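You operate a simulated robot arm through the tools that you are given. There is no shell and no other tool. Be economical: measure what you need, move in short steps, check, and stop when the job is done.

The job below is to be done with a simulated robot arm. You get a single attempt, and the scene is never put back.

Task
Fold both bath towels and push them back against the brown batten.
Fine: the teal one in three, short end first; the cream one in two.

The check looks at the end state, three seconds after you hand in, the way a careful person would. Anything else that was tipped, shoved, dropped, spilled or broken makes it a failure. Flat cloth is picked up by pressing the open fingertips on it (5 to 10 N) and closing them slowly along it; thin cloth reads only 2 to 8 mm in the jaws.

Robot
A 7-joint arm with a two-finger parallel gripper, fixed in place. Base frame: the origin is at the foot of the arm, x ahead of it, y to its left, z up; the work surface is at about z = 740. Readings come in mm, rad, newtons and seconds.
With the tool pointing down near the work surface it reaches from about 340 to 760 mm from the base axis. Its first joint turns from -2.007 to 2.007 rad. Payload 3.91 kg.
Tool frame: the origin (TCP) lies between the finger pads and is the grasp point; the fingertips stand 30 mm ahead of it; z points along the fingers, y is the line along which they close. Largest opening 110 mm; finger width 20, thickness 10; the body of the gripper, 48 by 112 mm, starts 55 mm behind the TCP.
Orientation is that of the tool frame in the base frame, as a unit quaternion [x, y, z, w]. With the fingers straight down and closing along the base's y, the tool's x points along the base's -x, its y along +y and its z along -z.

Tools
- The arm moves only by the tool jog_arm. Its argument "series" is a list of rows, each an object (a shift or turn left out is 0, a gripper value left out holds the last) with "claw": the opening, from 0 (shut) to 1 (fully open); "delta_pos": the shift along the tool's x, y, z in units of 200 mm (1.0 is 200 mm), a list of three; "delta_rot": the turn, a rotation vector about the tool's x, y, z in units of 90 degrees (1.0 is 90 degrees), a list of three. In form: [{"claw": claw, "delta_pos": [tx, ty, tz], "delta_rot": [ax, ay, az]}, ...]. A call has 1 to 8 rows; each row is the pose to reach, as a shift and turn from the pose commanded when the call began, along the tool's axes at that moment. A call with a number of a shift or a turn outside -1 to 1 is refused whole. Rows are played at 5 a second. More than 50 mm and 0.15 rad between two rows, or a gripper value outside its range, and nothing of the call is played. Where a pose cannot be reached the arm comes as near as it can. A force on the tool above 50 N (or 10 N above the force at the start of the call, whichever is more), or a blocked arm, ends the call early, and 0.2 s more pass. The fingers move at their own pace (about 108 mm/s each) and stop on an object; they squeeze with about 41 N. The grip force told is the motor's: it shows also when the fingers shut on nothing. Time passes only in rows, and 0.2 s behind the last, so rows that repeat a pose let the fingers close. It gives the time, the measured TCP pose, the force on the tool (base axes), the opening and the grip force at its end, in the units of the frame above (readings bear some noise), and new pictures: "pictures" is both (left out), scene, wrist or none.
- Cameras (640 x 400 px; columns grow to the right, rows downward): "scene" is fixed at [49.4, 651.2, 1288.7]; the picture's right is [-0.52, -0.85, 0.00], its down [-0.60, 0.37, -0.72] and it looks along [0.61, -0.37, -0.70] (base axes); focal length 214 px, centre (320, 200). "wrist" rides on the gripper at [-36, 0, -57] in the tool frame; the picture's right is [0.00, -1.00, 0.00], its down [0.97, 0.00, -0.24] and it looks along [0.24, 0.00, 0.97] (tool axes); focal length 218 px, centre (320, 200). There is no depth. A picture from a camera that has moved, and an enlarged one, comes with that camera's place and axes in the base frame and with its lens.
- lift_body(by): slides the trunk up (or, below 0, down) by that many mm; the arm rides with it, the base frame stays. It gives what a move gives, with no picture.
- inspect(camera, box): a new picture of the part [left, top, right, bottom] of that camera's present view, enlarged. No time passes.
- job_done(): hands the job in; it is judged then, once.

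Go step by step. Nothing tells you positions but the pictures and the camera data: compare them with the known pose of the tool, close in by small moves and look again before you grip or let go. The budget is 120 turns and 150 pictures, counting those below and the enlarged ones. Unless the task says otherwise, let go and move clear before handing in, and close with one line.

The tools are called after ">>>" as name(argument=value, ...) on one line, values as JSON. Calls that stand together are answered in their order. jog_arm: Moves the arm, as the interface text tells. Its arguments: {"type":"object","properties":{"series":{"type":"array"},"pictures":{"type":"string","enum":["both","scene","wrist","none"]}},"required":["series"]} The other tools are called the same way: lift_body (by) slides the trunk up or down; inspect (camera, box) takes an enlarged picture of a part of a camera's view; job_done () hands the job in.

At the start:

```text
time_s: 0.0
ee_pos: [425.4, 316.6, 1122.8]
tcp_rot: [0.0, 1.0, 0.0, 0.0]
force: [1.3, 0.1, 0.5]
width: 110.0
grip_force: 0.1
trunk travel left (down, up): [-675.0, 315.0]
```

scene: 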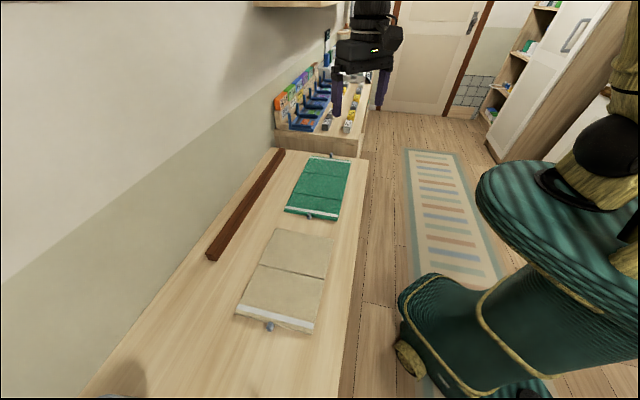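
wrist: 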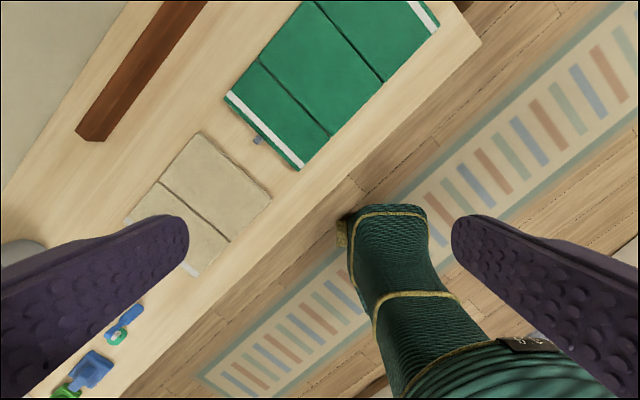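

I see the teal towel far along the table and the cream one nearer the scene camera, with the brown batten along the wall. I'll enlarge the views to measure before moving.

>>> inspect(camera="scene", box=[200, 140, 370, 246])

>>> inspect(camera="scene", box=[200, 220, 370, 346])

>>> inspect(camera="wrist", box=[60, 0, 480, 280])

```text
3.76 times, centred on (285, 193) of scene
camera zoom: at [49.4, 651.2, 1288.7], right [-0.52, -0.85, 0.0], down [-0.6, 0.37, -0.72], along [0.61, -0.37, -0.7], focal length 807 px, centre (452, 226)
```

zoom: 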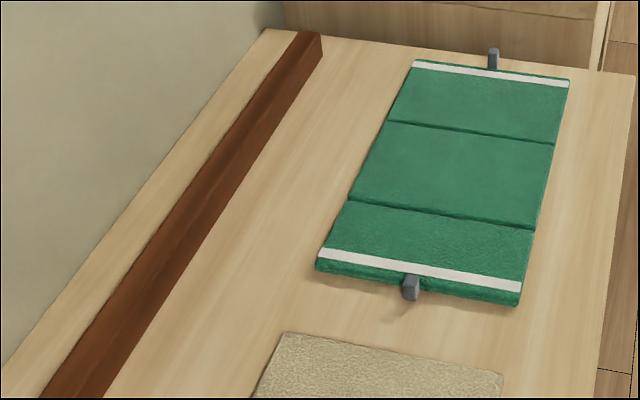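

```text
3.17 times, centred on (285, 283) of scene
camera zoom: at [49.4, 651.2, 1288.7], right [-0.52, -0.85, 0.0], down [-0.6, 0.37, -0.72], along [0.61, -0.37, -0.7], focal length 681 px, centre (431, -64)
```

zoom: 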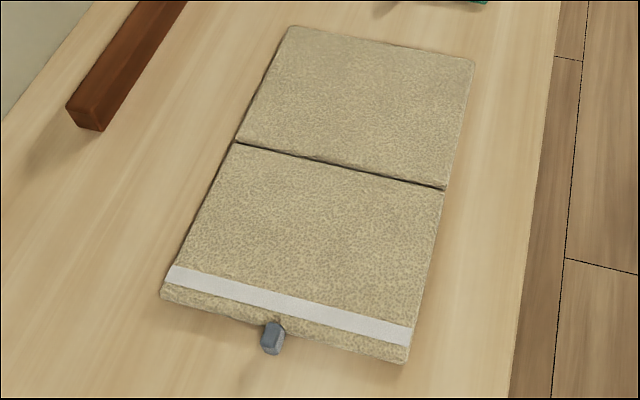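

```text
1.43 times, centred on (270, 140) of wrist
camera zoom: at [460.1, 316.8, 1179.5], right [0.0, -1.0, 0.0], down [-0.97, 0.0, 0.24], along [-0.24, 0.0, -0.97], focal length 312 px, centre (391, 286)
```

zoom: 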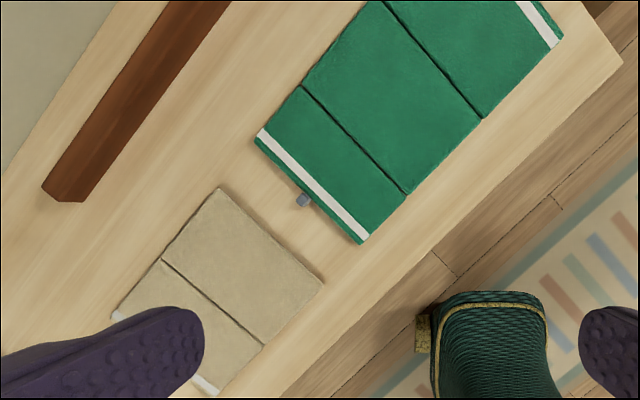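

The towels are hinged panels with grey tabs at their ends. The teal's short panel is the near one (about 89 mm, against 130 and 125), and both towels run along d=(0.707,-0.707), with the batten face about 123 mm beyond them. I'll go over the cream tab, near (228,675), turning the tool by 45°.

>>> jog_arm(series=[{"claw": 1, "delta_pos": [0.07, 0.12, 0.07], "delta_rot": [0, 0, 0.0625]}, {"delta_pos": [0.14, 0.24, 0.14], "delta_rot": [0, 0, 0.125]}, {"delta_pos": [0.21, 0.36, 0.21], "delta_rot": [0, 0, 0.1875]}, {"delta_pos": [0.28, 0.48, 0.28], "delta_rot": [0, 0, 0.25]}, {"delta_pos": [0.35, 0.6, 0.35], "delta_rot": [0, 0, 0.3125]}, {"delta_pos": [0.42, 0.72, 0.42], "delta_rot": [0, 0, 0.375]}, {"delta_pos": [0.49, 0.84, 0.49], "delta_rot": [0, 0, 0.4375]}, {"delta_pos": [0.55, 0.95, 0.55], "delta_rot": [0, 0, 0.5]}], pictures="wrist")

```text
time_s: 1.8
ee_pos: [314.4, 506.4, 1013.1]
tcp_rot: [0.383, 0.924, 0.0, 0.0]
force: [0.2, -0.9, -0.6]
width: 110.0
grip_force: 0.1
trunk travel left (down, up): [-675.0, 315.0]
camera wrist: at [339.1, 482.2, 1068.5], right [-0.71, -0.71, 0.0], down [-0.69, 0.69, 0.24], along [-0.17, 0.17, -0.97], focal length 218 px, centre (320, 200)
```

wrist: 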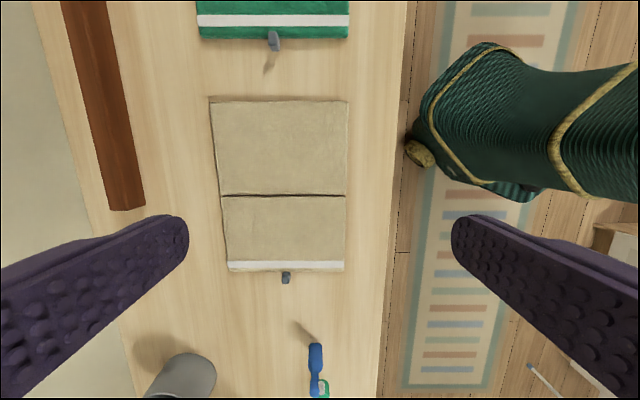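

The view confirms the cream tab at about s=-311, n=637, where s runs along d and n points toward the batten. A cup and a small blue object stand further on and must stay untouched. I'll move above the tab for a closer look.

>>> jog_arm(series=[{"delta_pos": [0.18, 0.06, 0.12]}, {"delta_pos": [0.36, 0.11, 0.24]}, {"delta_pos": [0.54, 0.17, 0.36]}, {"delta_pos": [0.72, 0.23, 0.5]}, {"delta_pos": [0.85, 0.285, 0.65]}], pictures="both")

```text
time_s: 3.0
ee_pos: [233.3, 669.2, 880.9]
tcp_rot: [0.382, 0.924, -0.001, -0.001]
force: [-0.6, 0.1, 0.1]
width: 110.1
grip_force: 0.1
trunk travel left (down, up): [-675.0, 315.0]
camera wrist: at [257.9, 644.1, 938.0], right [-0.71, -0.71, 0.0], down [-0.69, 0.69, 0.24], along [-0.17, 0.17, -0.97], focal length 218 px, centre (320, 200)
```

scene: 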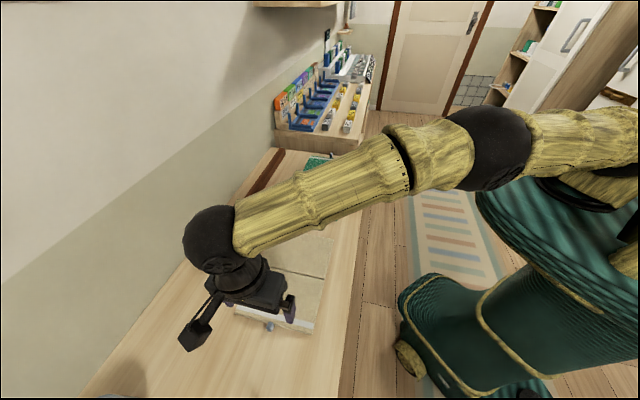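
wrist: 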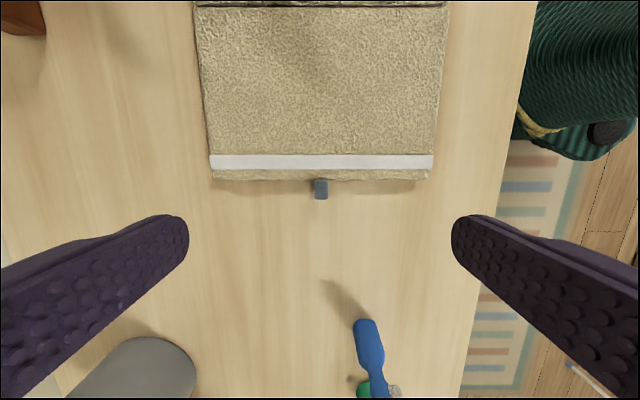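

>>> inspect(camera="wrist", box=[270, 140, 370, 203])

>>> inspect(camera="scene", box=[230, 290, 320, 346])

```text
6.35 times, centred on (320, 172) of wrist
camera zoom: at [257.9, 644.1, 938.0], right [-0.71, -0.71, 0.0], down [-0.69, 0.69, 0.24], along [-0.17, 0.17, -0.97], focal length 1386 px, centre (320, 381)
```

zoom: 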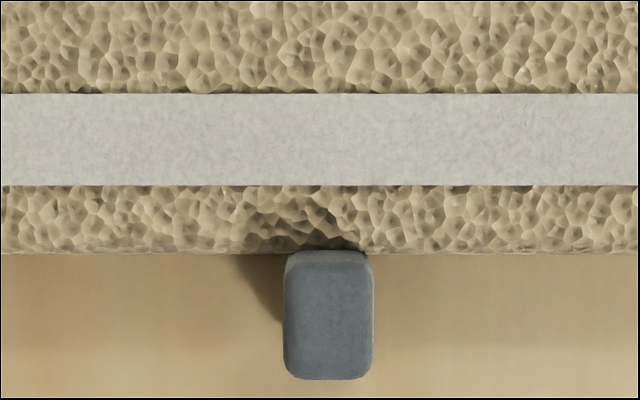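

```text
7.11 times, centred on (275, 318) of scene
camera zoom: at [49.4, 651.2, 1288.7], right [-0.52, -0.85, 0.0], down [-0.6, 0.37, -0.72], along [0.61, -0.37, -0.7], focal length 1525 px, centre (640, -639)
```

zoom: 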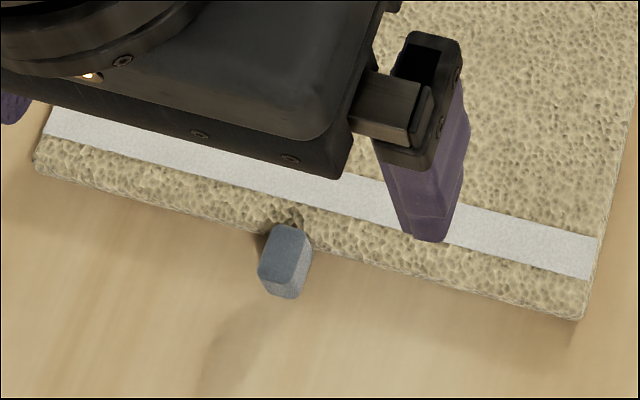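

The tab is about 12 x 16 mm, centred near s=-310, n=637, just past the towel's end at s=-301. I'll bring the half-open fingers down on either side of it, keeping clear of the towel edge.

>>> jog_arm(series=[{"claw": 0.4, "delta_pos": [0.03, -0.006, 0.2]}, {"delta_pos": [0.03, -0.006, 0.38]}, {"delta_pos": [0.03, -0.006, 0.48]}, {"delta_pos": [0.03, -0.006, 0.525]}], pictures="both")

```text
time_s: 4.0
ee_pos: [231.5, 671.5, 780.7]
tcp_rot: [0.383, 0.924, 0.002, -0.001]
force: [1.5, -2.5, 13.1]
width: 44.5
grip_force: 0.6
trunk travel left (down, up): [-675.0, 315.0]
camera wrist: at [254.5, 644.7, 837.6], right [-0.71, -0.71, 0.0], down [-0.69, 0.69, 0.24], along [-0.17, 0.17, -0.97], focal length 218 px, centre (320, 200)
```

scene: 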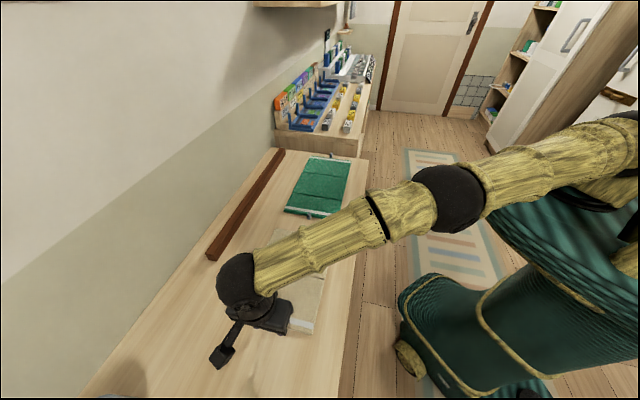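
wrist: 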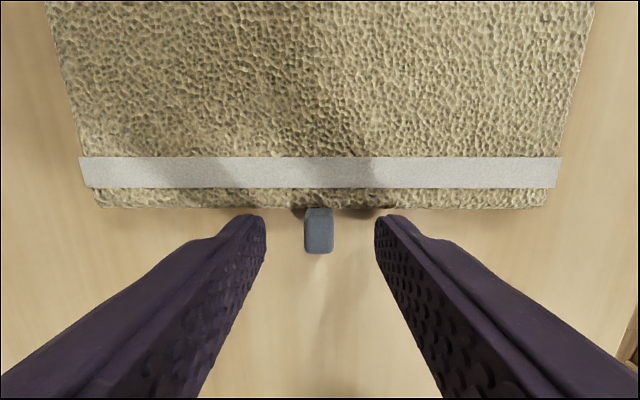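

The fingertips are pressing on the towel's edge with 13 N. I'll lift a little, shift 6 mm outward and go down again.

>>> jog_arm(series=[{"delta_pos": [0.0, 0, -0.03]}, {"delta_pos": [0.035, 0, -0.03]}, {"delta_pos": [0.035, 0, 0.0]}, {"delta_pos": [0.035, 0, 0.01]}], pictures="wrist")

```text
time_s: 5.0
ee_pos: [224.4, 675.7, 775.1]
tcp_rot: [0.383, 0.924, 0.0, 0.0]
force: [0.2, -0.7, 1.1]
width: 44.1
grip_force: 0.1
trunk travel left (down, up): [-675.0, 315.0]
camera wrist: at [249.8, 649.9, 832.2], right [-0.71, -0.71, 0.0], down [-0.69, 0.69, 0.24], along [-0.17, 0.17, -0.97], focal length 218 px, centre (320, 200)
```

wrist: 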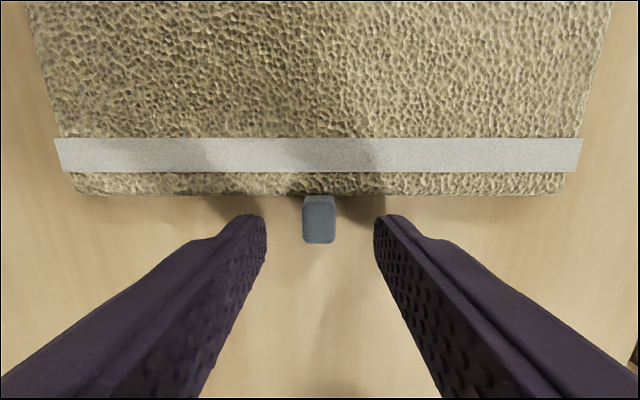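

The fingers now stand free with the tab between them. Closing on it.

>>> jog_arm(series=[{"claw": 0.2}, {"claw": 0.05}, {"claw": 0}, {"claw": 0}], pictures="wrist")

```text
time_s: 6.0
ee_pos: [225.9, 675.7, 775.6]
tcp_rot: [0.382, 0.924, -0.001, 0.001]
force: [0.3, -0.5, -1.3]
width: 11.3
grip_force: 41.0
trunk travel left (down, up): [-675.0, 315.0]
camera wrist: at [249.8, 650.0, 832.3], right [-0.71, -0.71, 0.0], down [-0.69, 0.69, 0.24], along [-0.17, 0.17, -0.97], focal length 218 px, centre (320, 200)
```

wrist: 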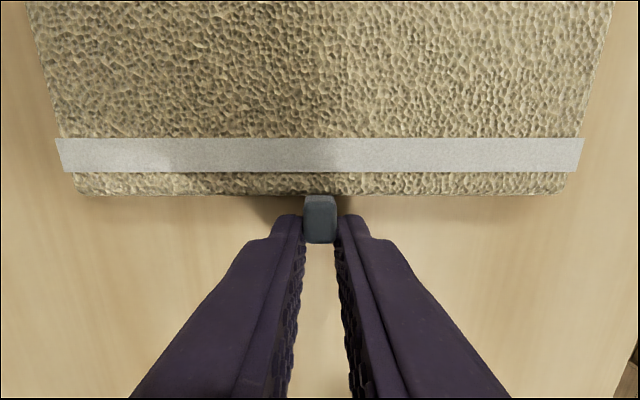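

The tab is held at 11.3 mm. I'll lift it along an arc around the fold line (radius about 142 mm), to about 40° first.

>>> jog_arm(series=[{"delta_pos": [-0.003, 0, -0.062]}, {"delta_pos": [-0.011, 0, -0.123]}, {"delta_pos": [-0.024, 0, -0.184]}, {"delta_pos": [-0.043, 0, -0.243]}, {"delta_pos": [-0.067, 0, -0.3]}, {"delta_pos": [-0.095, 0, -0.355]}, {"delta_pos": [-0.128, 0, -0.407]}, {"delta_pos": [-0.166, 0, -0.456]}], pictures="both")

```text
time_s: 7.8
ee_pos: [248.9, 652.7, 866.7]
tcp_rot: [0.382, 0.924, 0.0, 0.0]
force: [0.5, -0.7, -2.7]
width: 11.2
grip_force: 41.4
trunk travel left (down, up): [-675.0, 315.0]
camera wrist: at [273.1, 626.9, 924.3], right [-0.71, -0.71, 0.0], down [-0.69, 0.69, 0.24], along [-0.17, 0.17, -0.97], focal length 218 px, centre (320, 200)
```

scene: 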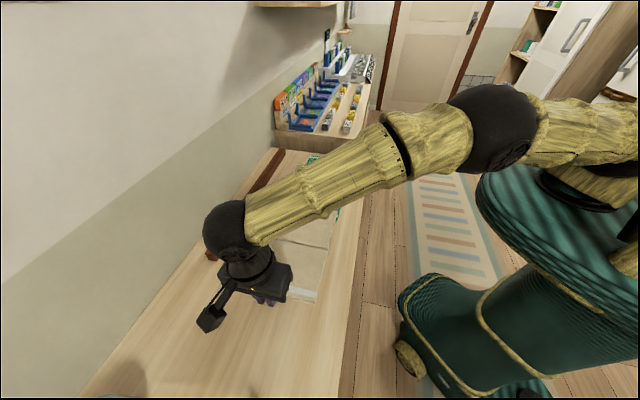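
wrist: 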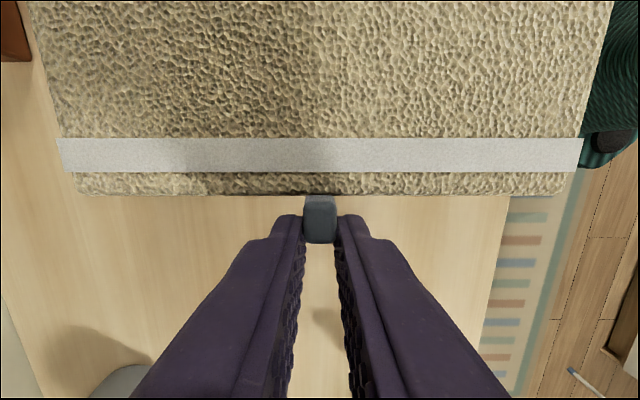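

The panel stayed level with the gripper because the pads hold the tab without letting it turn, so the tool has to rotate along with the fold. I'll lay the towel back down the same way, release it and look.

>>> jog_arm(series=[{"delta_pos": [0.038, 0, 0.049]}, {"delta_pos": [0.071, 0, 0.101]}, {"delta_pos": [0.099, 0, 0.156]}, {"delta_pos": [0.123, 0, 0.213]}, {"delta_pos": [0.142, 0, 0.272]}, {"delta_pos": [0.155, 0, 0.333]}, {"delta_pos": [0.163, 0, 0.394]}, {"delta_pos": [0.166, 0, 0.456]}], pictures="none")

>>> jog_arm(series=[{"claw": 0.2}, {"claw": 0.4}, {"delta_pos": [0.02, 0, 0]}, {"delta_pos": [0.02, 0, -0.1]}, {"delta_pos": [0.02, 0, -0.3]}, {"delta_pos": [0.0, 0, -0.5]}, {"delta_pos": [-0.2, 0, -0.6]}], pictures="both")

```text
time_s: 9.6
ee_pos: [225.1, 675.6, 776.7]
tcp_rot: [0.383, 0.924, 0.0, 0.0]
force: [-1.0, 0.2, 0.7]
width: 11.2
grip_force: 40.8
trunk travel left (down, up): [-675.0, 315.0]
```

```text
time_s: 11.2
ee_pos: [253.0, 648.1, 895.9]
tcp_rot: [0.383, 0.924, 0.0, 0.001]
force: [-0.4, 0.0, 0.2]
width: 44.1
grip_force: 0.3
trunk travel left (down, up): [-675.0, 315.0]
camera wrist: at [277.7, 622.2, 952.6], right [-0.71, -0.71, 0.0], down [-0.69, 0.69, 0.24], along [-0.17, 0.17, -0.97], focal length 218 px, centre (320, 200)
```

scene: 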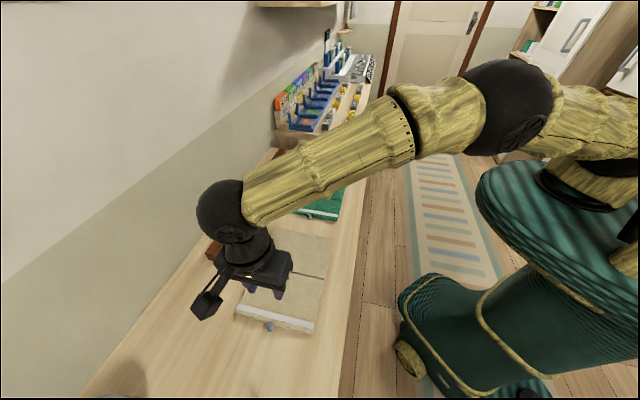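
wrist: 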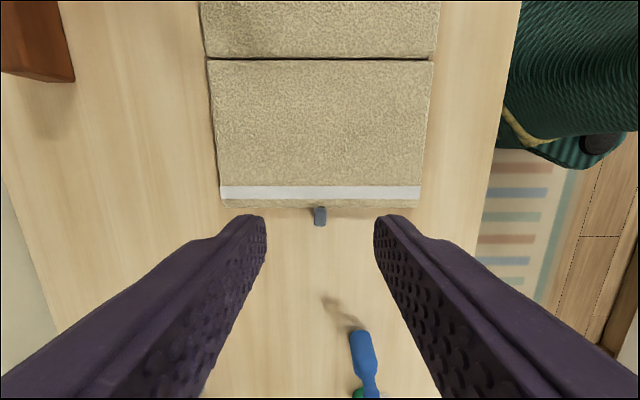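

The towel lies as before, with the tab at s=-310. I'll tilt the tool about 35° so the fingers point toward the fold. The later rotation then runs from -35° to past the vertical.

>>> jog_arm(series=[{"delta_pos": [0.05, 0, 0.05], "delta_rot": [0, -0.065, 0]}, {"delta_pos": [0.1, 0, 0.1], "delta_rot": [0, -0.13, 0]}, {"delta_pos": [0.15, 0, 0.15], "delta_rot": [0, -0.195, 0]}, {"delta_pos": [0.2, 0, 0.2], "delta_rot": [0, -0.26, 0]}, {"delta_pos": [0.234, 0, 0.25], "delta_rot": [0, -0.325, 0]}, {"delta_pos": [0.26, 0, 0.3], "delta_rot": [0, -0.389, 0]}, {"delta_pos": [0.28, 0, 0.4], "delta_rot": [0, -0.389, 0]}], pictures="both")

```text
time_s: 12.8
ee_pos: [206.1, 611.3, 831.1]
tcp_rot: [0.365, 0.881, -0.115, 0.279]
force: [0.3, 0.3, 0.3]
width: 43.8
grip_force: 0.0
out of reach, approached as far as the arm can: row 2, 3, 4, 5, 6, 7
trunk travel left (down, up): [-675.0, 315.0]
camera wrist: at [203.4, 613.8, 898.9], right [-0.71, -0.71, 0.0], down [-0.66, 0.66, -0.36], along [0.26, -0.26, -0.93], focal length 218 px, centre (320, 200)
```

scene: 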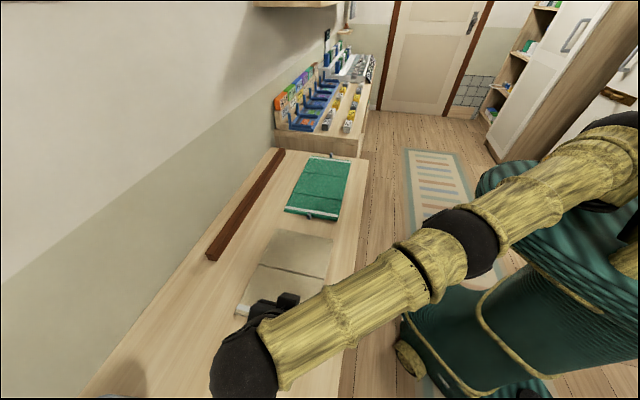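
wrist: 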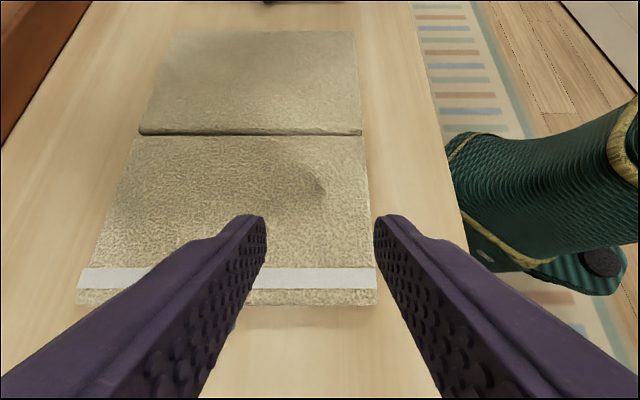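

That tilt is out of reach this far out. I'll go back to vertical and check whether the opposite tilt (fingers pointing away from the fold, needed to finish a fold that starts vertical) is reachable near the fold line.

>>> jog_arm(series=[{"delta_pos": [-0.05, 0, -0.1], "delta_rot": [0, 0.08, 0]}, {"delta_pos": [-0.1, 0, -0.2], "delta_rot": [0, 0.16, 0]}, {"delta_pos": [-0.15, 0, -0.3], "delta_rot": [0, 0.24, 0]}, {"delta_pos": [-0.2, 0, -0.4], "delta_rot": [0, 0.32, 0]}, {"delta_pos": [-0.25, 0, -0.5], "delta_rot": [0, 0.389, 0]}], pictures="none")

```text
time_s: 14.0
ee_pos: [206.9, 682.3, 945.1]
tcp_rot: [0.382, 0.924, -0.001, 0.0]
force: [-0.6, -0.1, -1.0]
width: 44.0
grip_force: 0.1
out of reach, approached as far as the arm can: row 1, 2, 3, 4, 5
trunk travel left (down, up): [-675.0, 315.0]
```

Reach shrinks with height, so the shoulder sits lower than the wrist. Raising the trunk by about 110 mm should gain reach for the tilted start.

>>> lift_body(by=110)

```text
time_s: 15.4
ee_pos: [207.2, 683.3, 1055.5]
tcp_rot: [0.383, 0.924, -0.002, 0.001]
force: [-0.2, -0.6, -0.2]
width: 43.9
grip_force: 0.0
trunk travel left (down, up): [-785.0, 205.0]
```

>>> jog_arm(series=[{"delta_pos": [-0.1, 0.02, 0.15]}, {"delta_pos": [-0.18, 0.03, 0.3]}, {"delta_pos": [-0.18, 0.03, 0.5]}, {"delta_pos": [-0.18, 0.03, 0.7]}, {"delta_pos": [-0.18, 0.03, 0.85]}], pictures="none")

```text
time_s: 16.6
ee_pos: [240.4, 668.7, 882.7]
tcp_rot: [0.382, 0.924, -0.002, 0.0]
force: [-0.9, -0.3, -0.8]
width: 43.9
grip_force: 0.1
out of reach, approached as far as the arm can: row 1, 2, 3, 4, 5
trunk travel left (down, up): [-785.0, 205.0]
```

Tilting outward isn't reachable here. I'll test the opposite in free air: tool pitched beyond 60° above the fold line, with the fingers pointing away from the fold, which is what the end of a vertical-start fold needs.

>>> jog_arm(series=[{"delta_pos": [-0.08, 0, -0.05], "delta_rot": [0, 0.09, 0]}, {"delta_pos": [-0.17, 0, -0.1], "delta_rot": [0, 0.18, 0]}, {"delta_pos": [-0.26, 0, -0.15], "delta_rot": [0, 0.27, 0]}, {"delta_pos": [-0.35, 0, -0.18], "delta_rot": [0, 0.36, 0]}, {"delta_pos": [-0.44, 0, -0.2], "delta_rot": [0, 0.45, 0]}, {"delta_pos": [-0.53, 0, -0.2], "delta_rot": [0, 0.54, 0]}, {"delta_pos": [-0.6, 0, -0.2], "delta_rot": [0, 0.63, 0]}, {"delta_pos": [-0.66, 0, -0.2], "delta_rot": [0, 0.72, 0]}], pictures="none")

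>>> jog_arm(series=[{"delta_rot": [0, 0.09, 0]}, {"delta_rot": [0, 0.18, 0]}, {"delta_rot": [0, 0.27, 0]}, {"delta_rot": [0, 0.36, 0]}, {"delta_rot": [0, 0.45, 0]}], pictures="both")

```text
time_s: 18.4
ee_pos: [381.2, 627.8, 910.1]
tcp_rot: [0.319, 0.78, 0.208, -0.497]
force: [0.0, 0.2, 0.8]
width: 43.9
grip_force: 0.1
out of reach, approached as far as the arm can: row 1, 2, 3, 4, 5, 6, 7, 8
trunk travel left (down, up): [-785.0, 205.0]
```

```text
time_s: 19.6
ee_pos: [344.3, 566.5, 925.6]
tcp_rot: [-0.232, -0.56, -0.305, 0.735]
force: [0.7, -0.1, -1.0]
width: 43.7
grip_force: 0.0
out of reach, approached as far as the arm can: row 1, 2, 3, 4, 5
trunk travel left (down, up): [-785.0, 205.0]
camera wrist: at [374.8, 534.1, 876.8], right [-0.71, -0.71, 0.0], down [0.35, -0.35, 0.87], along [-0.62, 0.62, 0.49], focal length 218 px, centre (320, 200)
```

scene: 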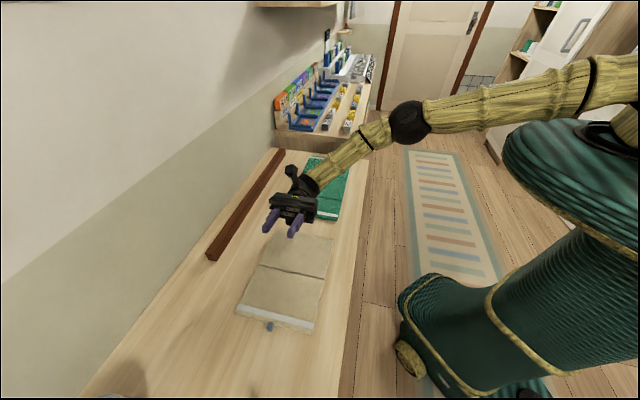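
wrist: 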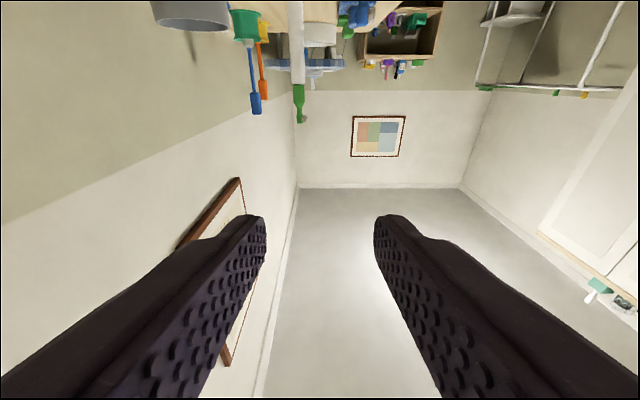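

The full pitch is reachable at the end, but the arm swerves along the way and tilted paths are unreliable here. A better plan is to keep the tool vertical and hold the tab with only a light pinch so it can pivot. I'll return to vertical at height first.

>>> jog_arm(series=[{"delta_pos": [0.1, 0, 0], "delta_rot": [0, -0.09, 0]}, {"delta_pos": [0.2, 0, 0], "delta_rot": [0, -0.18, 0]}, {"delta_pos": [0.3, 0, 0], "delta_rot": [0, -0.27, 0]}, {"delta_pos": [0.4, 0, 0], "delta_rot": [0, -0.36, 0]}, {"delta_pos": [0.5, 0, 0], "delta_rot": [0, -0.45, 0]}, {"delta_pos": [0.5, 0, 0], "delta_rot": [0, -0.54, 0]}, {"delta_pos": [0.5, 0, 0], "delta_rot": [0, -0.63, 0]}, {"delta_pos": [0.5, 0, 0], "delta_rot": [0, -0.72, 0]}], pictures="none")

>>> jog_arm(series=[{"delta_rot": [0, -0.09, 0]}, {"delta_rot": [0, -0.18, 0]}, {"delta_rot": [0, -0.27, 0]}, {"delta_rot": [0, -0.36, 0]}, {"delta_rot": [0, -0.45, 0]}], pictures="none")

>>> lift_body(by=-110)

```text
time_s: 21.4
ee_pos: [360.3, 549.8, 1020.0]
tcp_rot: [0.36, 0.867, 0.13, -0.319]
force: [0.3, -0.8, 0.1]
width: 43.8
grip_force: 0.0
trunk travel left (down, up): [-785.0, 205.0]
```

```text
time_s: 22.6
ee_pos: [358.3, 549.5, 1020.3]
tcp_rot: [0.383, 0.924, -0.002, 0.001]
force: [-0.5, 0.3, 0.0]
width: 44.2
grip_force: 0.1
trunk travel left (down, up): [-785.0, 205.0]
```

```text
time_s: 24.0
ee_pos: [359.6, 549.5, 910.8]
tcp_rot: [0.383, 0.924, -0.001, 0.0]
force: [-0.2, 0.3, -0.9]
width: 43.9
grip_force: 0.0
trunk travel left (down, up): [-675.0, 315.0]
```

>>> jog_arm(series=[{"delta_pos": [0.2, -0.01, 0.0]}, {"delta_pos": [0.4, -0.015, 0.0]}, {"delta_pos": [0.6, -0.02, 0.0]}, {"delta_pos": [0.8, -0.029, 0.1]}, {"delta_pos": [0.923, -0.029, 0.25]}, {"delta_pos": [0.923, -0.029, 0.4]}, {"delta_pos": [0.923, -0.029, 0.55]}], pictures="wrist")

```text
time_s: 25.6
ee_pos: [222.0, 675.8, 797.7]
tcp_rot: [0.383, 0.924, -0.001, 0.001]
force: [-0.2, 0.5, -0.2]
width: 44.1
grip_force: 0.0
trunk travel left (down, up): [-675.0, 315.0]
camera wrist: at [247.1, 650.4, 854.4], right [-0.71, -0.71, 0.0], down [-0.69, 0.69, 0.24], along [-0.17, 0.17, -0.97], focal length 218 px, centre (320, 200)
```

wrist: 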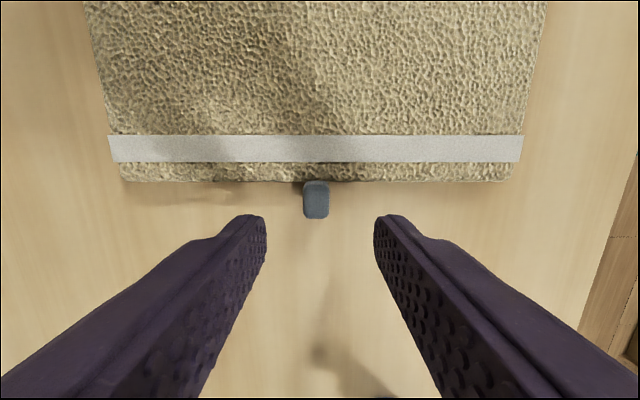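

Good, reachable again. I'll go down and close only to about the tab's width to see what a light pinch reads.

>>> jog_arm(series=[{"delta_pos": [-0.012, 0.007, 0.06]}, {"delta_pos": [-0.012, 0.007, 0.113]}, {"claw": 0.2, "delta_pos": [-0.012, 0.007, 0.113]}, {"claw": 0.1, "delta_pos": [-0.012, 0.007, 0.113]}, {"claw": 0.1, "delta_pos": [-0.012, 0.007, 0.113]}, {"claw": 0.1, "delta_pos": [-0.012, 0.007, 0.113]}], pictures="none")

>>> jog_arm(series=[{"claw": 0.095}, {"claw": 0.095}], pictures="none")

```text
time_s: 27.0
ee_pos: [225.6, 673.8, 774.7]
tcp_rot: [0.383, 0.924, -0.001, 0.0]
force: [0.7, -0.6, -1.2]
width: 12.0
grip_force: 0.8
trunk travel left (down, up): [-675.0, 315.0]
```

```text
time_s: 27.6
ee_pos: [225.3, 676.1, 776.6]
tcp_rot: [0.382, 0.924, -0.001, -0.001]
force: [0.9, -0.5, 0.2]
width: 11.4
grip_force: 31.5
trunk travel left (down, up): [-675.0, 315.0]
```

>>> jog_arm(series=[{"claw": 0.099}, {"claw": 0.099}], pictures="none")

>>> jog_arm(series=[{"claw": 0.0985}, {"claw": 0.0985}], pictures="none")

```text
time_s: 28.2
ee_pos: [226.1, 674.8, 775.6]
tcp_rot: [0.383, 0.924, -0.001, 0.0]
force: [0.4, -0.3, -0.1]
width: 11.5
grip_force: 1.5
trunk travel left (down, up): [-675.0, 315.0]
```

```text
time_s: 28.8
ee_pos: [226.3, 674.1, 775.6]
tcp_rot: [0.383, 0.924, -0.001, 0.001]
force: [1.0, -0.5, -0.3]
width: 11.5
grip_force: 0.9
trunk travel left (down, up): [-675.0, 315.0]
```

>>> jog_arm(series=[{"claw": 0.0975}, {"claw": 0.0975}], pictures="none")

>>> jog_arm(series=[{"claw": 0.097}, {"claw": 0.097}], pictures="none")

```text
time_s: 29.4
ee_pos: [226.1, 675.3, 776.1]
tcp_rot: [0.382, 0.924, -0.001, 0.0]
force: [-0.5, 0.3, -0.2]
width: 11.3
grip_force: 1.7
trunk travel left (down, up): [-675.0, 315.0]
```

```text
time_s: 30.0
ee_pos: [225.8, 674.9, 775.5]
tcp_rot: [0.382, 0.924, -0.001, 0.0]
force: [0.3, -0.1, -0.1]
width: 11.7
grip_force: 0.7
trunk travel left (down, up): [-675.0, 315.0]
```

>>> jog_arm(series=[{"claw": 0.096}, {"claw": 0.096}], pictures="none")

>>> jog_arm(series=[{"claw": 0.096}, {"claw": 0.096, "delta_pos": [-0.003, 0, -0.062]}, {"claw": 0.096, "delta_pos": [-0.011, 0, -0.123]}, {"claw": 0.096, "delta_pos": [-0.024, 0, -0.184]}, {"claw": 0.096, "delta_pos": [-0.043, 0, -0.243]}], pictures="wrist")

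```text
time_s: 30.6
ee_pos: [226.5, 675.1, 775.3]
tcp_rot: [0.383, 0.924, -0.002, 0.001]
force: [-1.2, -1.3, 0.4]
width: 11.5
grip_force: 0.8
trunk travel left (down, up): [-675.0, 315.0]
```

```text
time_s: 31.8
ee_pos: [232.0, 667.8, 826.7]
tcp_rot: [0.383, 0.924, -0.002, 0.0]
force: [-0.2, -1.2, 1.3]
width: 11.6
grip_force: 31.4
trunk travel left (down, up): [-675.0, 315.0]
camera wrist: at [257.2, 642.7, 883.0], right [-0.71, -0.71, 0.0], down [-0.69, 0.69, 0.24], along [-0.17, 0.17, -0.97], focal length 218 px, centre (320, 200)
```

wrist: 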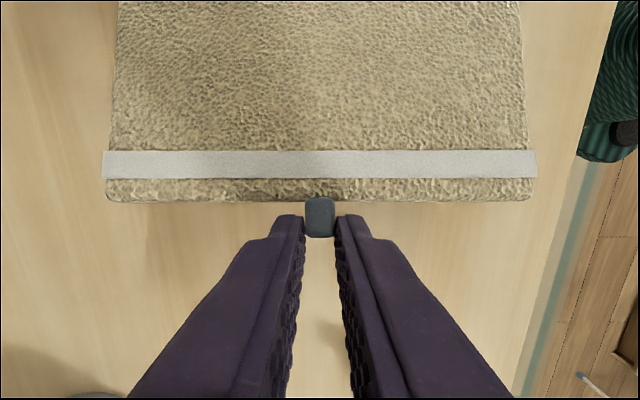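

The panel now narrows away from the camera, so it is pivoting in the pinch as wanted. Checking how the tab sits in the jaws.

>>> inspect(camera="wrist", box=[260, 170, 380, 250])

>>> inspect(camera="scene", box=[200, 220, 360, 340])

```text
5.00 times, centred on (320, 210) of wrist
camera zoom: at [257.2, 642.7, 883.0], right [-0.71, -0.71, 0.0], down [-0.69, 0.69, 0.24], along [-0.17, 0.17, -0.97], focal length 1091 px, centre (320, 150)
```

zoom: 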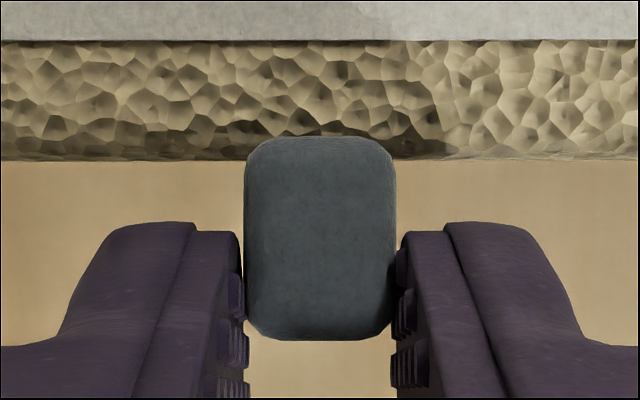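

```text
3.33 times, centred on (280, 280) of scene
camera zoom: at [49.4, 651.2, 1288.7], right [-0.52, -0.85, 0.0], down [-0.6, 0.37, -0.72], along [0.61, -0.37, -0.7], focal length 715 px, centre (453, -67)
```

zoom: 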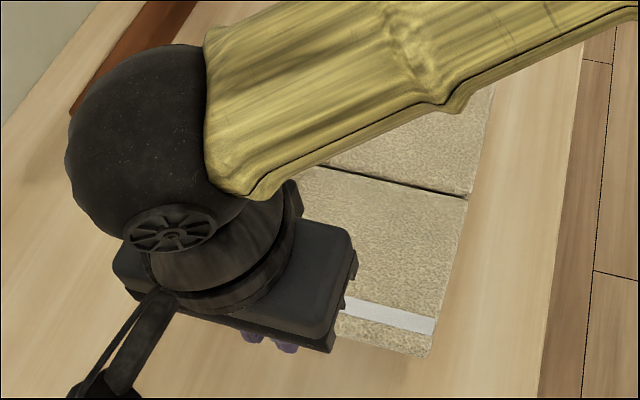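

The tab is still held and the panel is inclined. Continuing the arc from 20° to 60°.

>>> jog_arm(series=[{"delta_pos": [-0.024, 0, -0.057]}, {"delta_pos": [-0.052, 0, -0.112]}, {"delta_pos": [-0.086, 0, -0.164]}, {"delta_pos": [-0.123, 0, -0.213]}, {"delta_pos": [-0.165, 0, -0.259]}, {"delta_pos": [-0.21, 0, -0.301]}, {"delta_pos": [-0.26, 0, -0.339]}, {"delta_pos": [-0.312, 0, -0.372]}], pictures="both")

```text
time_s: 33.6
ee_pos: [279.4, 624.7, 900.8]
tcp_rot: [0.382, 0.924, -0.001, -0.001]
force: [0.2, 0.0, -0.3]
width: 10.2
grip_force: 0.0
trunk travel left (down, up): [-675.0, 315.0]
camera wrist: at [302.9, 598.7, 957.8], right [-0.71, -0.71, 0.0], down [-0.69, 0.69, 0.24], along [-0.17, 0.17, -0.97], focal length 218 px, centre (320, 200)
```

scene: 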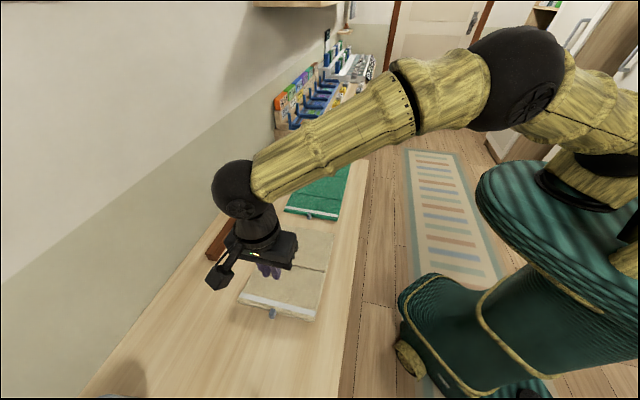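
wrist: 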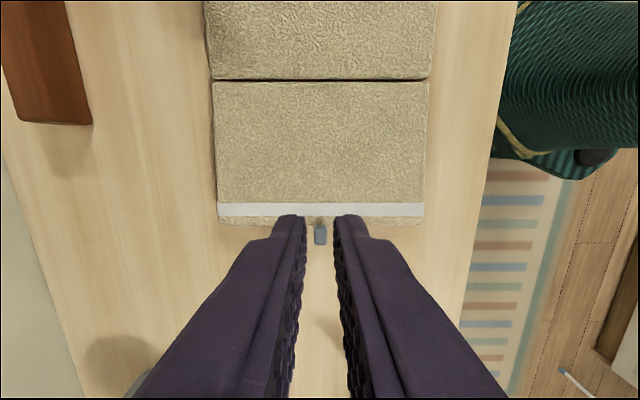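

The light pinch slipped, and the towel dropped back flat about 12 mm further along (tab at s=-298). The earlier readings suggest that a lower trunk makes the whole vertical-to-100° pitch reachable. So I'll lower the trunk and fold with a firm grip and a rotating tool.

>>> jog_arm(series=[{"claw": 0.4, "delta_pos": [0.05, 0, -0.15]}, {"delta_pos": [0.15, 0, -0.35]}, {"delta_pos": [0.26, 0, -0.55]}, {"delta_pos": [0.29, 0, -0.55]}], pictures="none")

>>> lift_body(by=-100)

```text
time_s: 34.6
ee_pos: [238.5, 665.0, 1009.2]
tcp_rot: [0.382, 0.924, -0.002, 0.0]
force: [0.9, 0.7, -0.1]
width: 44.0
grip_force: 0.1
trunk travel left (down, up): [-675.0, 315.0]
```

```text
time_s: 36.0
ee_pos: [239.2, 665.0, 910.5]
tcp_rot: [0.383, 0.924, -0.001, 0.001]
force: [0.5, 0.0, -0.5]
width: 44.1
grip_force: 0.0
trunk travel left (down, up): [-575.0, 415.0]
```

>>> jog_arm(series=[{"delta_pos": [0.026, -0.008, 0.2]}, {"delta_pos": [0.026, -0.008, 0.4]}, {"delta_pos": [0.026, -0.008, 0.56]}], pictures="wrist")

```text
time_s: 36.8
ee_pos: [234.2, 668.0, 795.0]
tcp_rot: [0.382, 0.924, -0.002, 0.0]
force: [0.5, 0.0, 1.7]
width: 44.2
grip_force: 0.1
trunk travel left (down, up): [-575.0, 415.0]
camera wrist: at [258.8, 642.4, 851.7], right [-0.71, -0.71, 0.0], down [-0.69, 0.69, 0.24], along [-0.17, 0.17, -0.97], focal length 218 px, centre (320, 200)
```

wrist: 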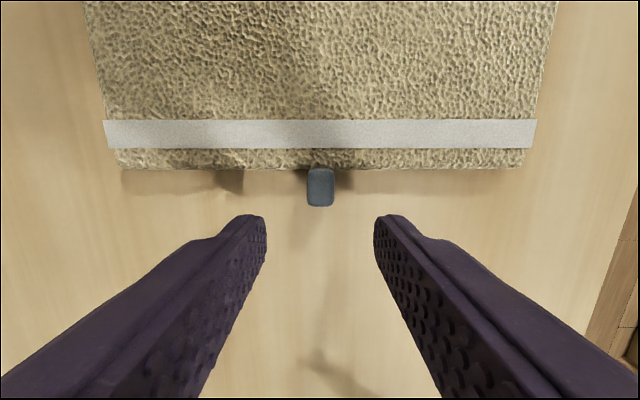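

>>> jog_arm(series=[{"delta_pos": [-0.04, 0, 0.0]}, {"delta_pos": [-0.04, 0, 0.05]}, {"delta_pos": [-0.04, 0, 0.098]}, {"claw": 0.15, "delta_pos": [-0.04, 0, 0.098]}, {"claw": 0.0, "delta_pos": [-0.04, 0, 0.098]}, {"claw": 0, "delta_pos": [-0.04, 0, 0.098]}], pictures="wrist")

```text
time_s: 38.2
ee_pos: [240.2, 662.7, 777.6]
tcp_rot: [0.384, 0.924, -0.003, 0.0]
force: [-0.1, 0.0, 0.8]
width: 11.1
grip_force: 40.6
trunk travel left (down, up): [-575.0, 415.0]
camera wrist: at [264.8, 637.0, 833.9], right [-0.71, -0.71, 0.0], down [-0.69, 0.69, 0.24], along [-0.17, 0.17, -0.97], focal length 218 px, centre (320, 200)
```

wrist: 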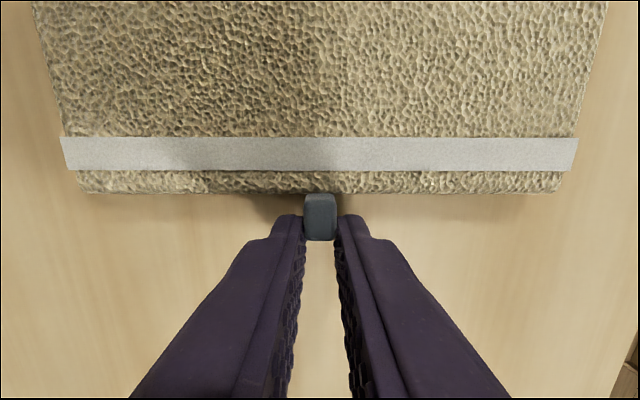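

The grip is firm at 11.1 mm. I'll turn the tool together with the panel about the fold line, to about 40° first.

>>> jog_arm(series=[{"delta_pos": [-0.0265, 0, -0.103], "delta_rot": [0, 0.09, 0]}, {"delta_pos": [-0.067, 0, -0.201], "delta_rot": [0, 0.18, 0]}, {"delta_pos": [-0.121, 0, -0.2925], "delta_rot": [0, 0.27, 0]}, {"delta_pos": [-0.1875, 0, -0.3755], "delta_rot": [0, 0.36, 0]}, {"delta_pos": [-0.265, 0, -0.448], "delta_rot": [0, 0.45, 0]}], pictures="both")

```text
time_s: 39.4
ee_pos: [277.3, 626.1, 866.1]
tcp_rot: [0.359, 0.866, 0.132, -0.32]
force: [0.2, -0.5, 0.1]
width: 11.1
grip_force: 41.2
trunk travel left (down, up): [-575.0, 415.0]
camera wrist: at [322.6, 579.3, 886.6], right [-0.71, -0.71, 0.0], down [-0.41, 0.41, 0.81], along [-0.58, 0.57, -0.58], focal length 218 px, centre (320, 200)
```

scene: 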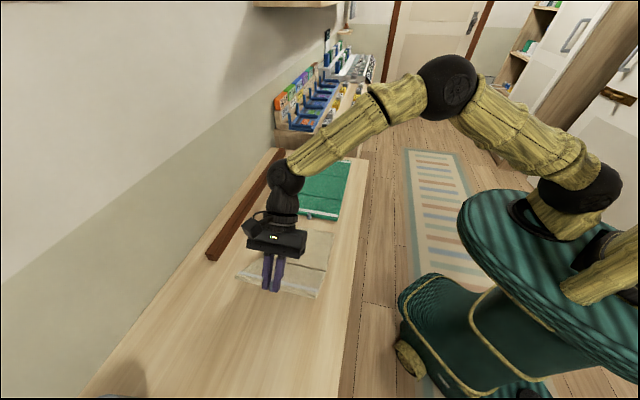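
wrist: 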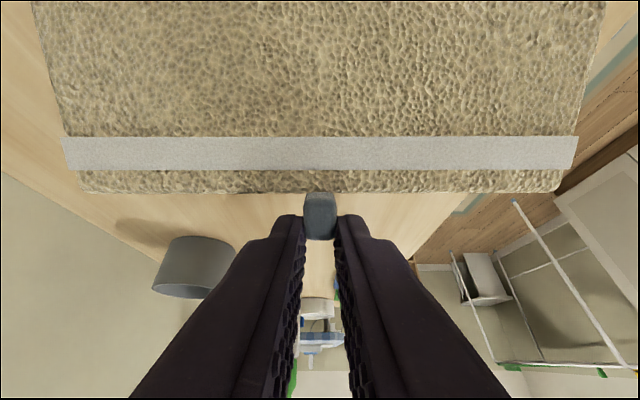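

All reachable and the panel follows. Continuing the same rotation to about 105°.

>>> jog_arm(series=[{"delta_pos": [-0.0265, 0, -0.103], "delta_rot": [0, 0.09, 0]}, {"delta_pos": [-0.067, 0, -0.201], "delta_rot": [0, 0.18, 0]}, {"delta_pos": [-0.121, 0, -0.2925], "delta_rot": [0, 0.27, 0]}, {"delta_pos": [-0.1875, 0, -0.3755], "delta_rot": [0, 0.36, 0]}, {"delta_pos": [-0.265, 0, -0.448], "delta_rot": [0, 0.45, 0]}, {"delta_pos": [-0.352, 0, -0.5095], "delta_rot": [0, 0.54, 0]}, {"delta_pos": [-0.4465, 0, -0.5575], "delta_rot": [0, 0.63, 0]}, {"delta_pos": [-0.547, 0, -0.592], "delta_rot": [0, 0.72, 0]}], pictures="both")

```text
time_s: 41.2
ee_pos: [391.6, 513.8, 887.8]
tcp_rot: [-0.232, -0.56, -0.304, 0.735]
force: [-2.8, -1.6, 6.5]
width: 11.0
grip_force: 41.4
trunk travel left (down, up): [-575.0, 415.0]
camera wrist: at [423.3, 479.5, 837.5], right [-0.71, -0.71, 0.0], down [0.35, -0.35, 0.87], along [-0.62, 0.62, 0.49], focal length 218 px, centre (320, 200)
```

scene: 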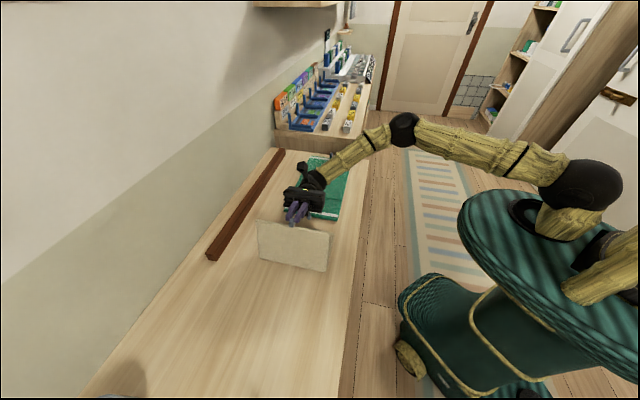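
wrist: 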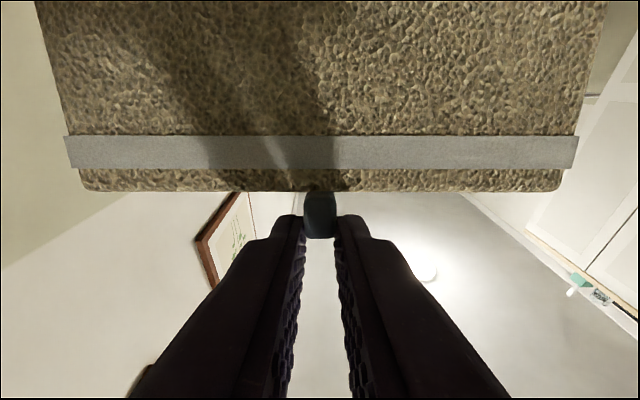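

The panel stands past vertical at about 105° and leans toward the other half. I'll open the jaws and draw the gripper upward so the panel can fall closed beneath it.

>>> jog_arm(series=[{"claw": 0.3}, {"claw": 0.4, "delta_pos": [0.1, 0, 0]}, {"delta_pos": [0.3, 0, 0]}, {"delta_pos": [0.5, 0, 0]}, {"delta_pos": [0.5, 0, 0]}], pictures="scene")

>>> inspect(camera="scene", box=[200, 140, 370, 300])

```text
time_s: 42.4
ee_pos: [410.8, 493.7, 984.3]
tcp_rot: [-0.233, -0.561, -0.303, 0.734]
force: [0.2, -0.2, -0.1]
width: 44.1
grip_force: 0.0
trunk travel left (down, up): [-575.0, 415.0]
```

scene: 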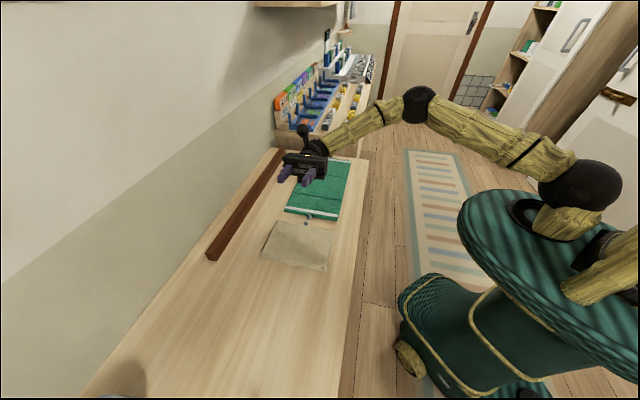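

```text
2.50 times, centred on (285, 220) of scene
camera zoom: at [49.4, 651.2, 1288.7], right [-0.52, -0.85, 0.0], down [-0.6, 0.37, -0.72], along [0.61, -0.37, -0.7], focal length 536 px, centre (408, 150)
```

zoom: 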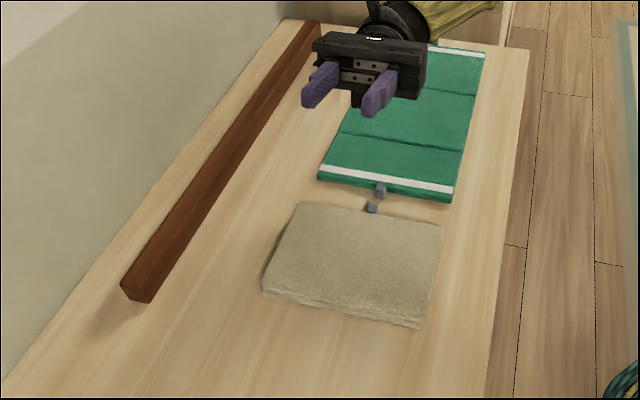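

The cream towel has folded cleanly in two. Next I'll bring the tool back to vertical and turn it so both open fingertips lie along the towel's front edge, then push it to the batten.

>>> jog_arm(series=[{"delta_rot": [0, -0.09, 0]}, {"delta_rot": [0, -0.18, 0]}, {"delta_rot": [0, -0.27, 0]}, {"delta_rot": [0, -0.36, 0]}, {"delta_rot": [0, -0.45, 0]}, {"delta_rot": [0, -0.54, 0]}, {"delta_rot": [0, -0.63, 0]}, {"delta_rot": [0, -0.72, 0]}], pictures="none")

>>> jog_arm(series=[{"delta_rot": [0, -0.09, 0]}, {"delta_rot": [0, -0.18, 0]}, {"delta_rot": [0, -0.27, 0]}, {"delta_rot": [0, -0.36, 0]}, {"delta_rot": [0, -0.45, 0]}], pictures="none")

>>> jog_arm(series=[{"claw": 0.75, "delta_pos": [0, -0.05, 0], "delta_rot": [0, 0, -0.09]}, {"delta_pos": [0, -0.1, 0], "delta_rot": [0, 0, -0.18]}, {"delta_pos": [0, -0.15, 0], "delta_rot": [0, 0, -0.27]}, {"delta_pos": [0, -0.2, 0], "delta_rot": [0, 0, -0.36]}, {"delta_pos": [0, -0.3, 0], "delta_rot": [0, 0, -0.45]}, {"delta_pos": [0, -0.4, 0], "delta_rot": [0, 0, -0.54]}, {"delta_pos": [0, -0.5, 0], "delta_rot": [0, 0, -0.63]}, {"delta_pos": [0.1, -0.6, 0.1], "delta_rot": [0, 0, -0.72]}], pictures="none")

>>> jog_arm(series=[{"delta_rot": [0, 0, -0.09]}, {"delta_rot": [0, 0, -0.18]}, {"delta_rot": [0, 0, -0.28]}], pictures="wrist")

```text
time_s: 44.2
ee_pos: [409.6, 492.5, 983.2]
tcp_rot: [0.362, 0.866, 0.132, -0.318]
force: [-0.7, 0.5, -0.3]
width: 44.0
grip_force: 0.0
trunk travel left (down, up): [-575.0, 415.0]
```

```text
time_s: 45.4
ee_pos: [409.1, 493.8, 983.5]
tcp_rot: [0.383, 0.924, -0.001, 0.001]
force: [0.7, -0.3, -0.6]
width: 43.9
grip_force: 0.1
trunk travel left (down, up): [-575.0, 415.0]
```

```text
time_s: 47.2
ee_pos: [311.1, 421.5, 965.0]
tcp_rot: [-0.174, 0.985, -0.001, 0.0]
force: [0.4, 0.2, 0.0]
width: 82.6
grip_force: 0.1
trunk travel left (down, up): [-575.0, 415.0]
```

```text
refused: row 3 steps farther than a row can; nothing moved
```

>>> jog_arm(series=[{"delta_rot": [0, 0, -0.07]}, {"delta_rot": [0, 0, -0.14]}, {"delta_rot": [0, 0, -0.21]}, {"delta_rot": [0, 0, -0.28]}], pictures="wrist")

```text
time_s: 48.2
ee_pos: [310.5, 422.4, 963.2]
tcp_rot: [-0.384, 0.924, 0.0, -0.002]
force: [0.4, 0.0, 0.2]
width: 82.7
grip_force: 0.1
trunk travel left (down, up): [-575.0, 415.0]
camera wrist: at [335.4, 447.6, 1020.2], right [0.71, -0.71, 0.0], down [-0.68, -0.69, 0.24], along [-0.17, -0.17, -0.97], focal length 218 px, centre (320, 200)
```

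wrist: 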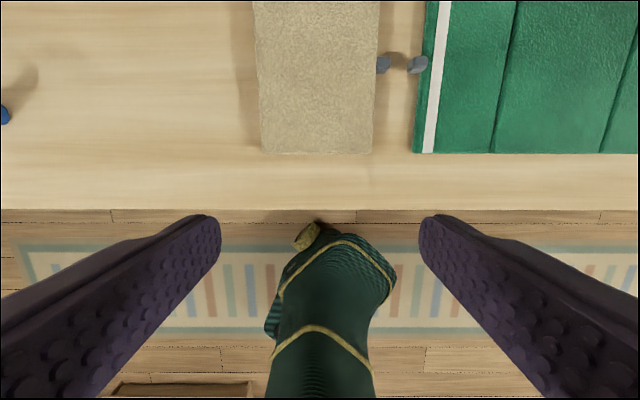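

The towel's front edge is at n≈549 with s from -146 to -19, and the fingers are centred in front of it. I'll lower them in front of the edge.

>>> jog_arm(series=[{"delta_pos": [0.01, 0.015, 0.22]}, {"delta_pos": [0.01, 0.015, 0.44]}, {"delta_pos": [0.01, 0.015, 0.66]}, {"delta_pos": [0.01, 0.015, 0.85]}, {"delta_pos": [0.01, 0.015, 0.94]}], pictures="wrist")

```text
time_s: 49.4
ee_pos: [308.3, 423.5, 774.7]
tcp_rot: [-0.383, 0.924, -0.001, 0.0]
force: [0.8, -1.0, -0.3]
width: 82.6
grip_force: 0.1
trunk travel left (down, up): [-575.0, 415.0]
camera wrist: at [332.5, 448.9, 831.3], right [0.71, -0.71, 0.0], down [-0.69, -0.69, 0.24], along [-0.17, -0.17, -0.97], focal length 218 px, centre (320, 200)
```

wrist: 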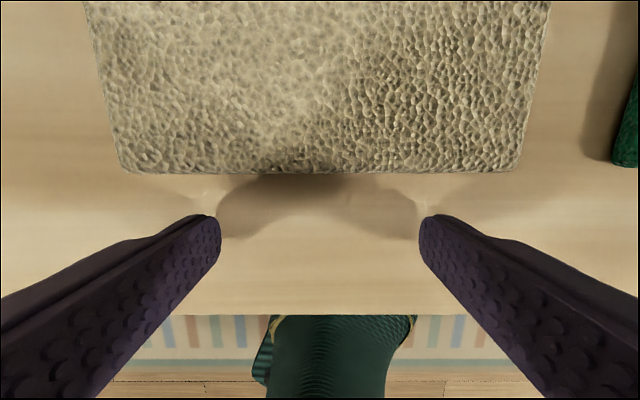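

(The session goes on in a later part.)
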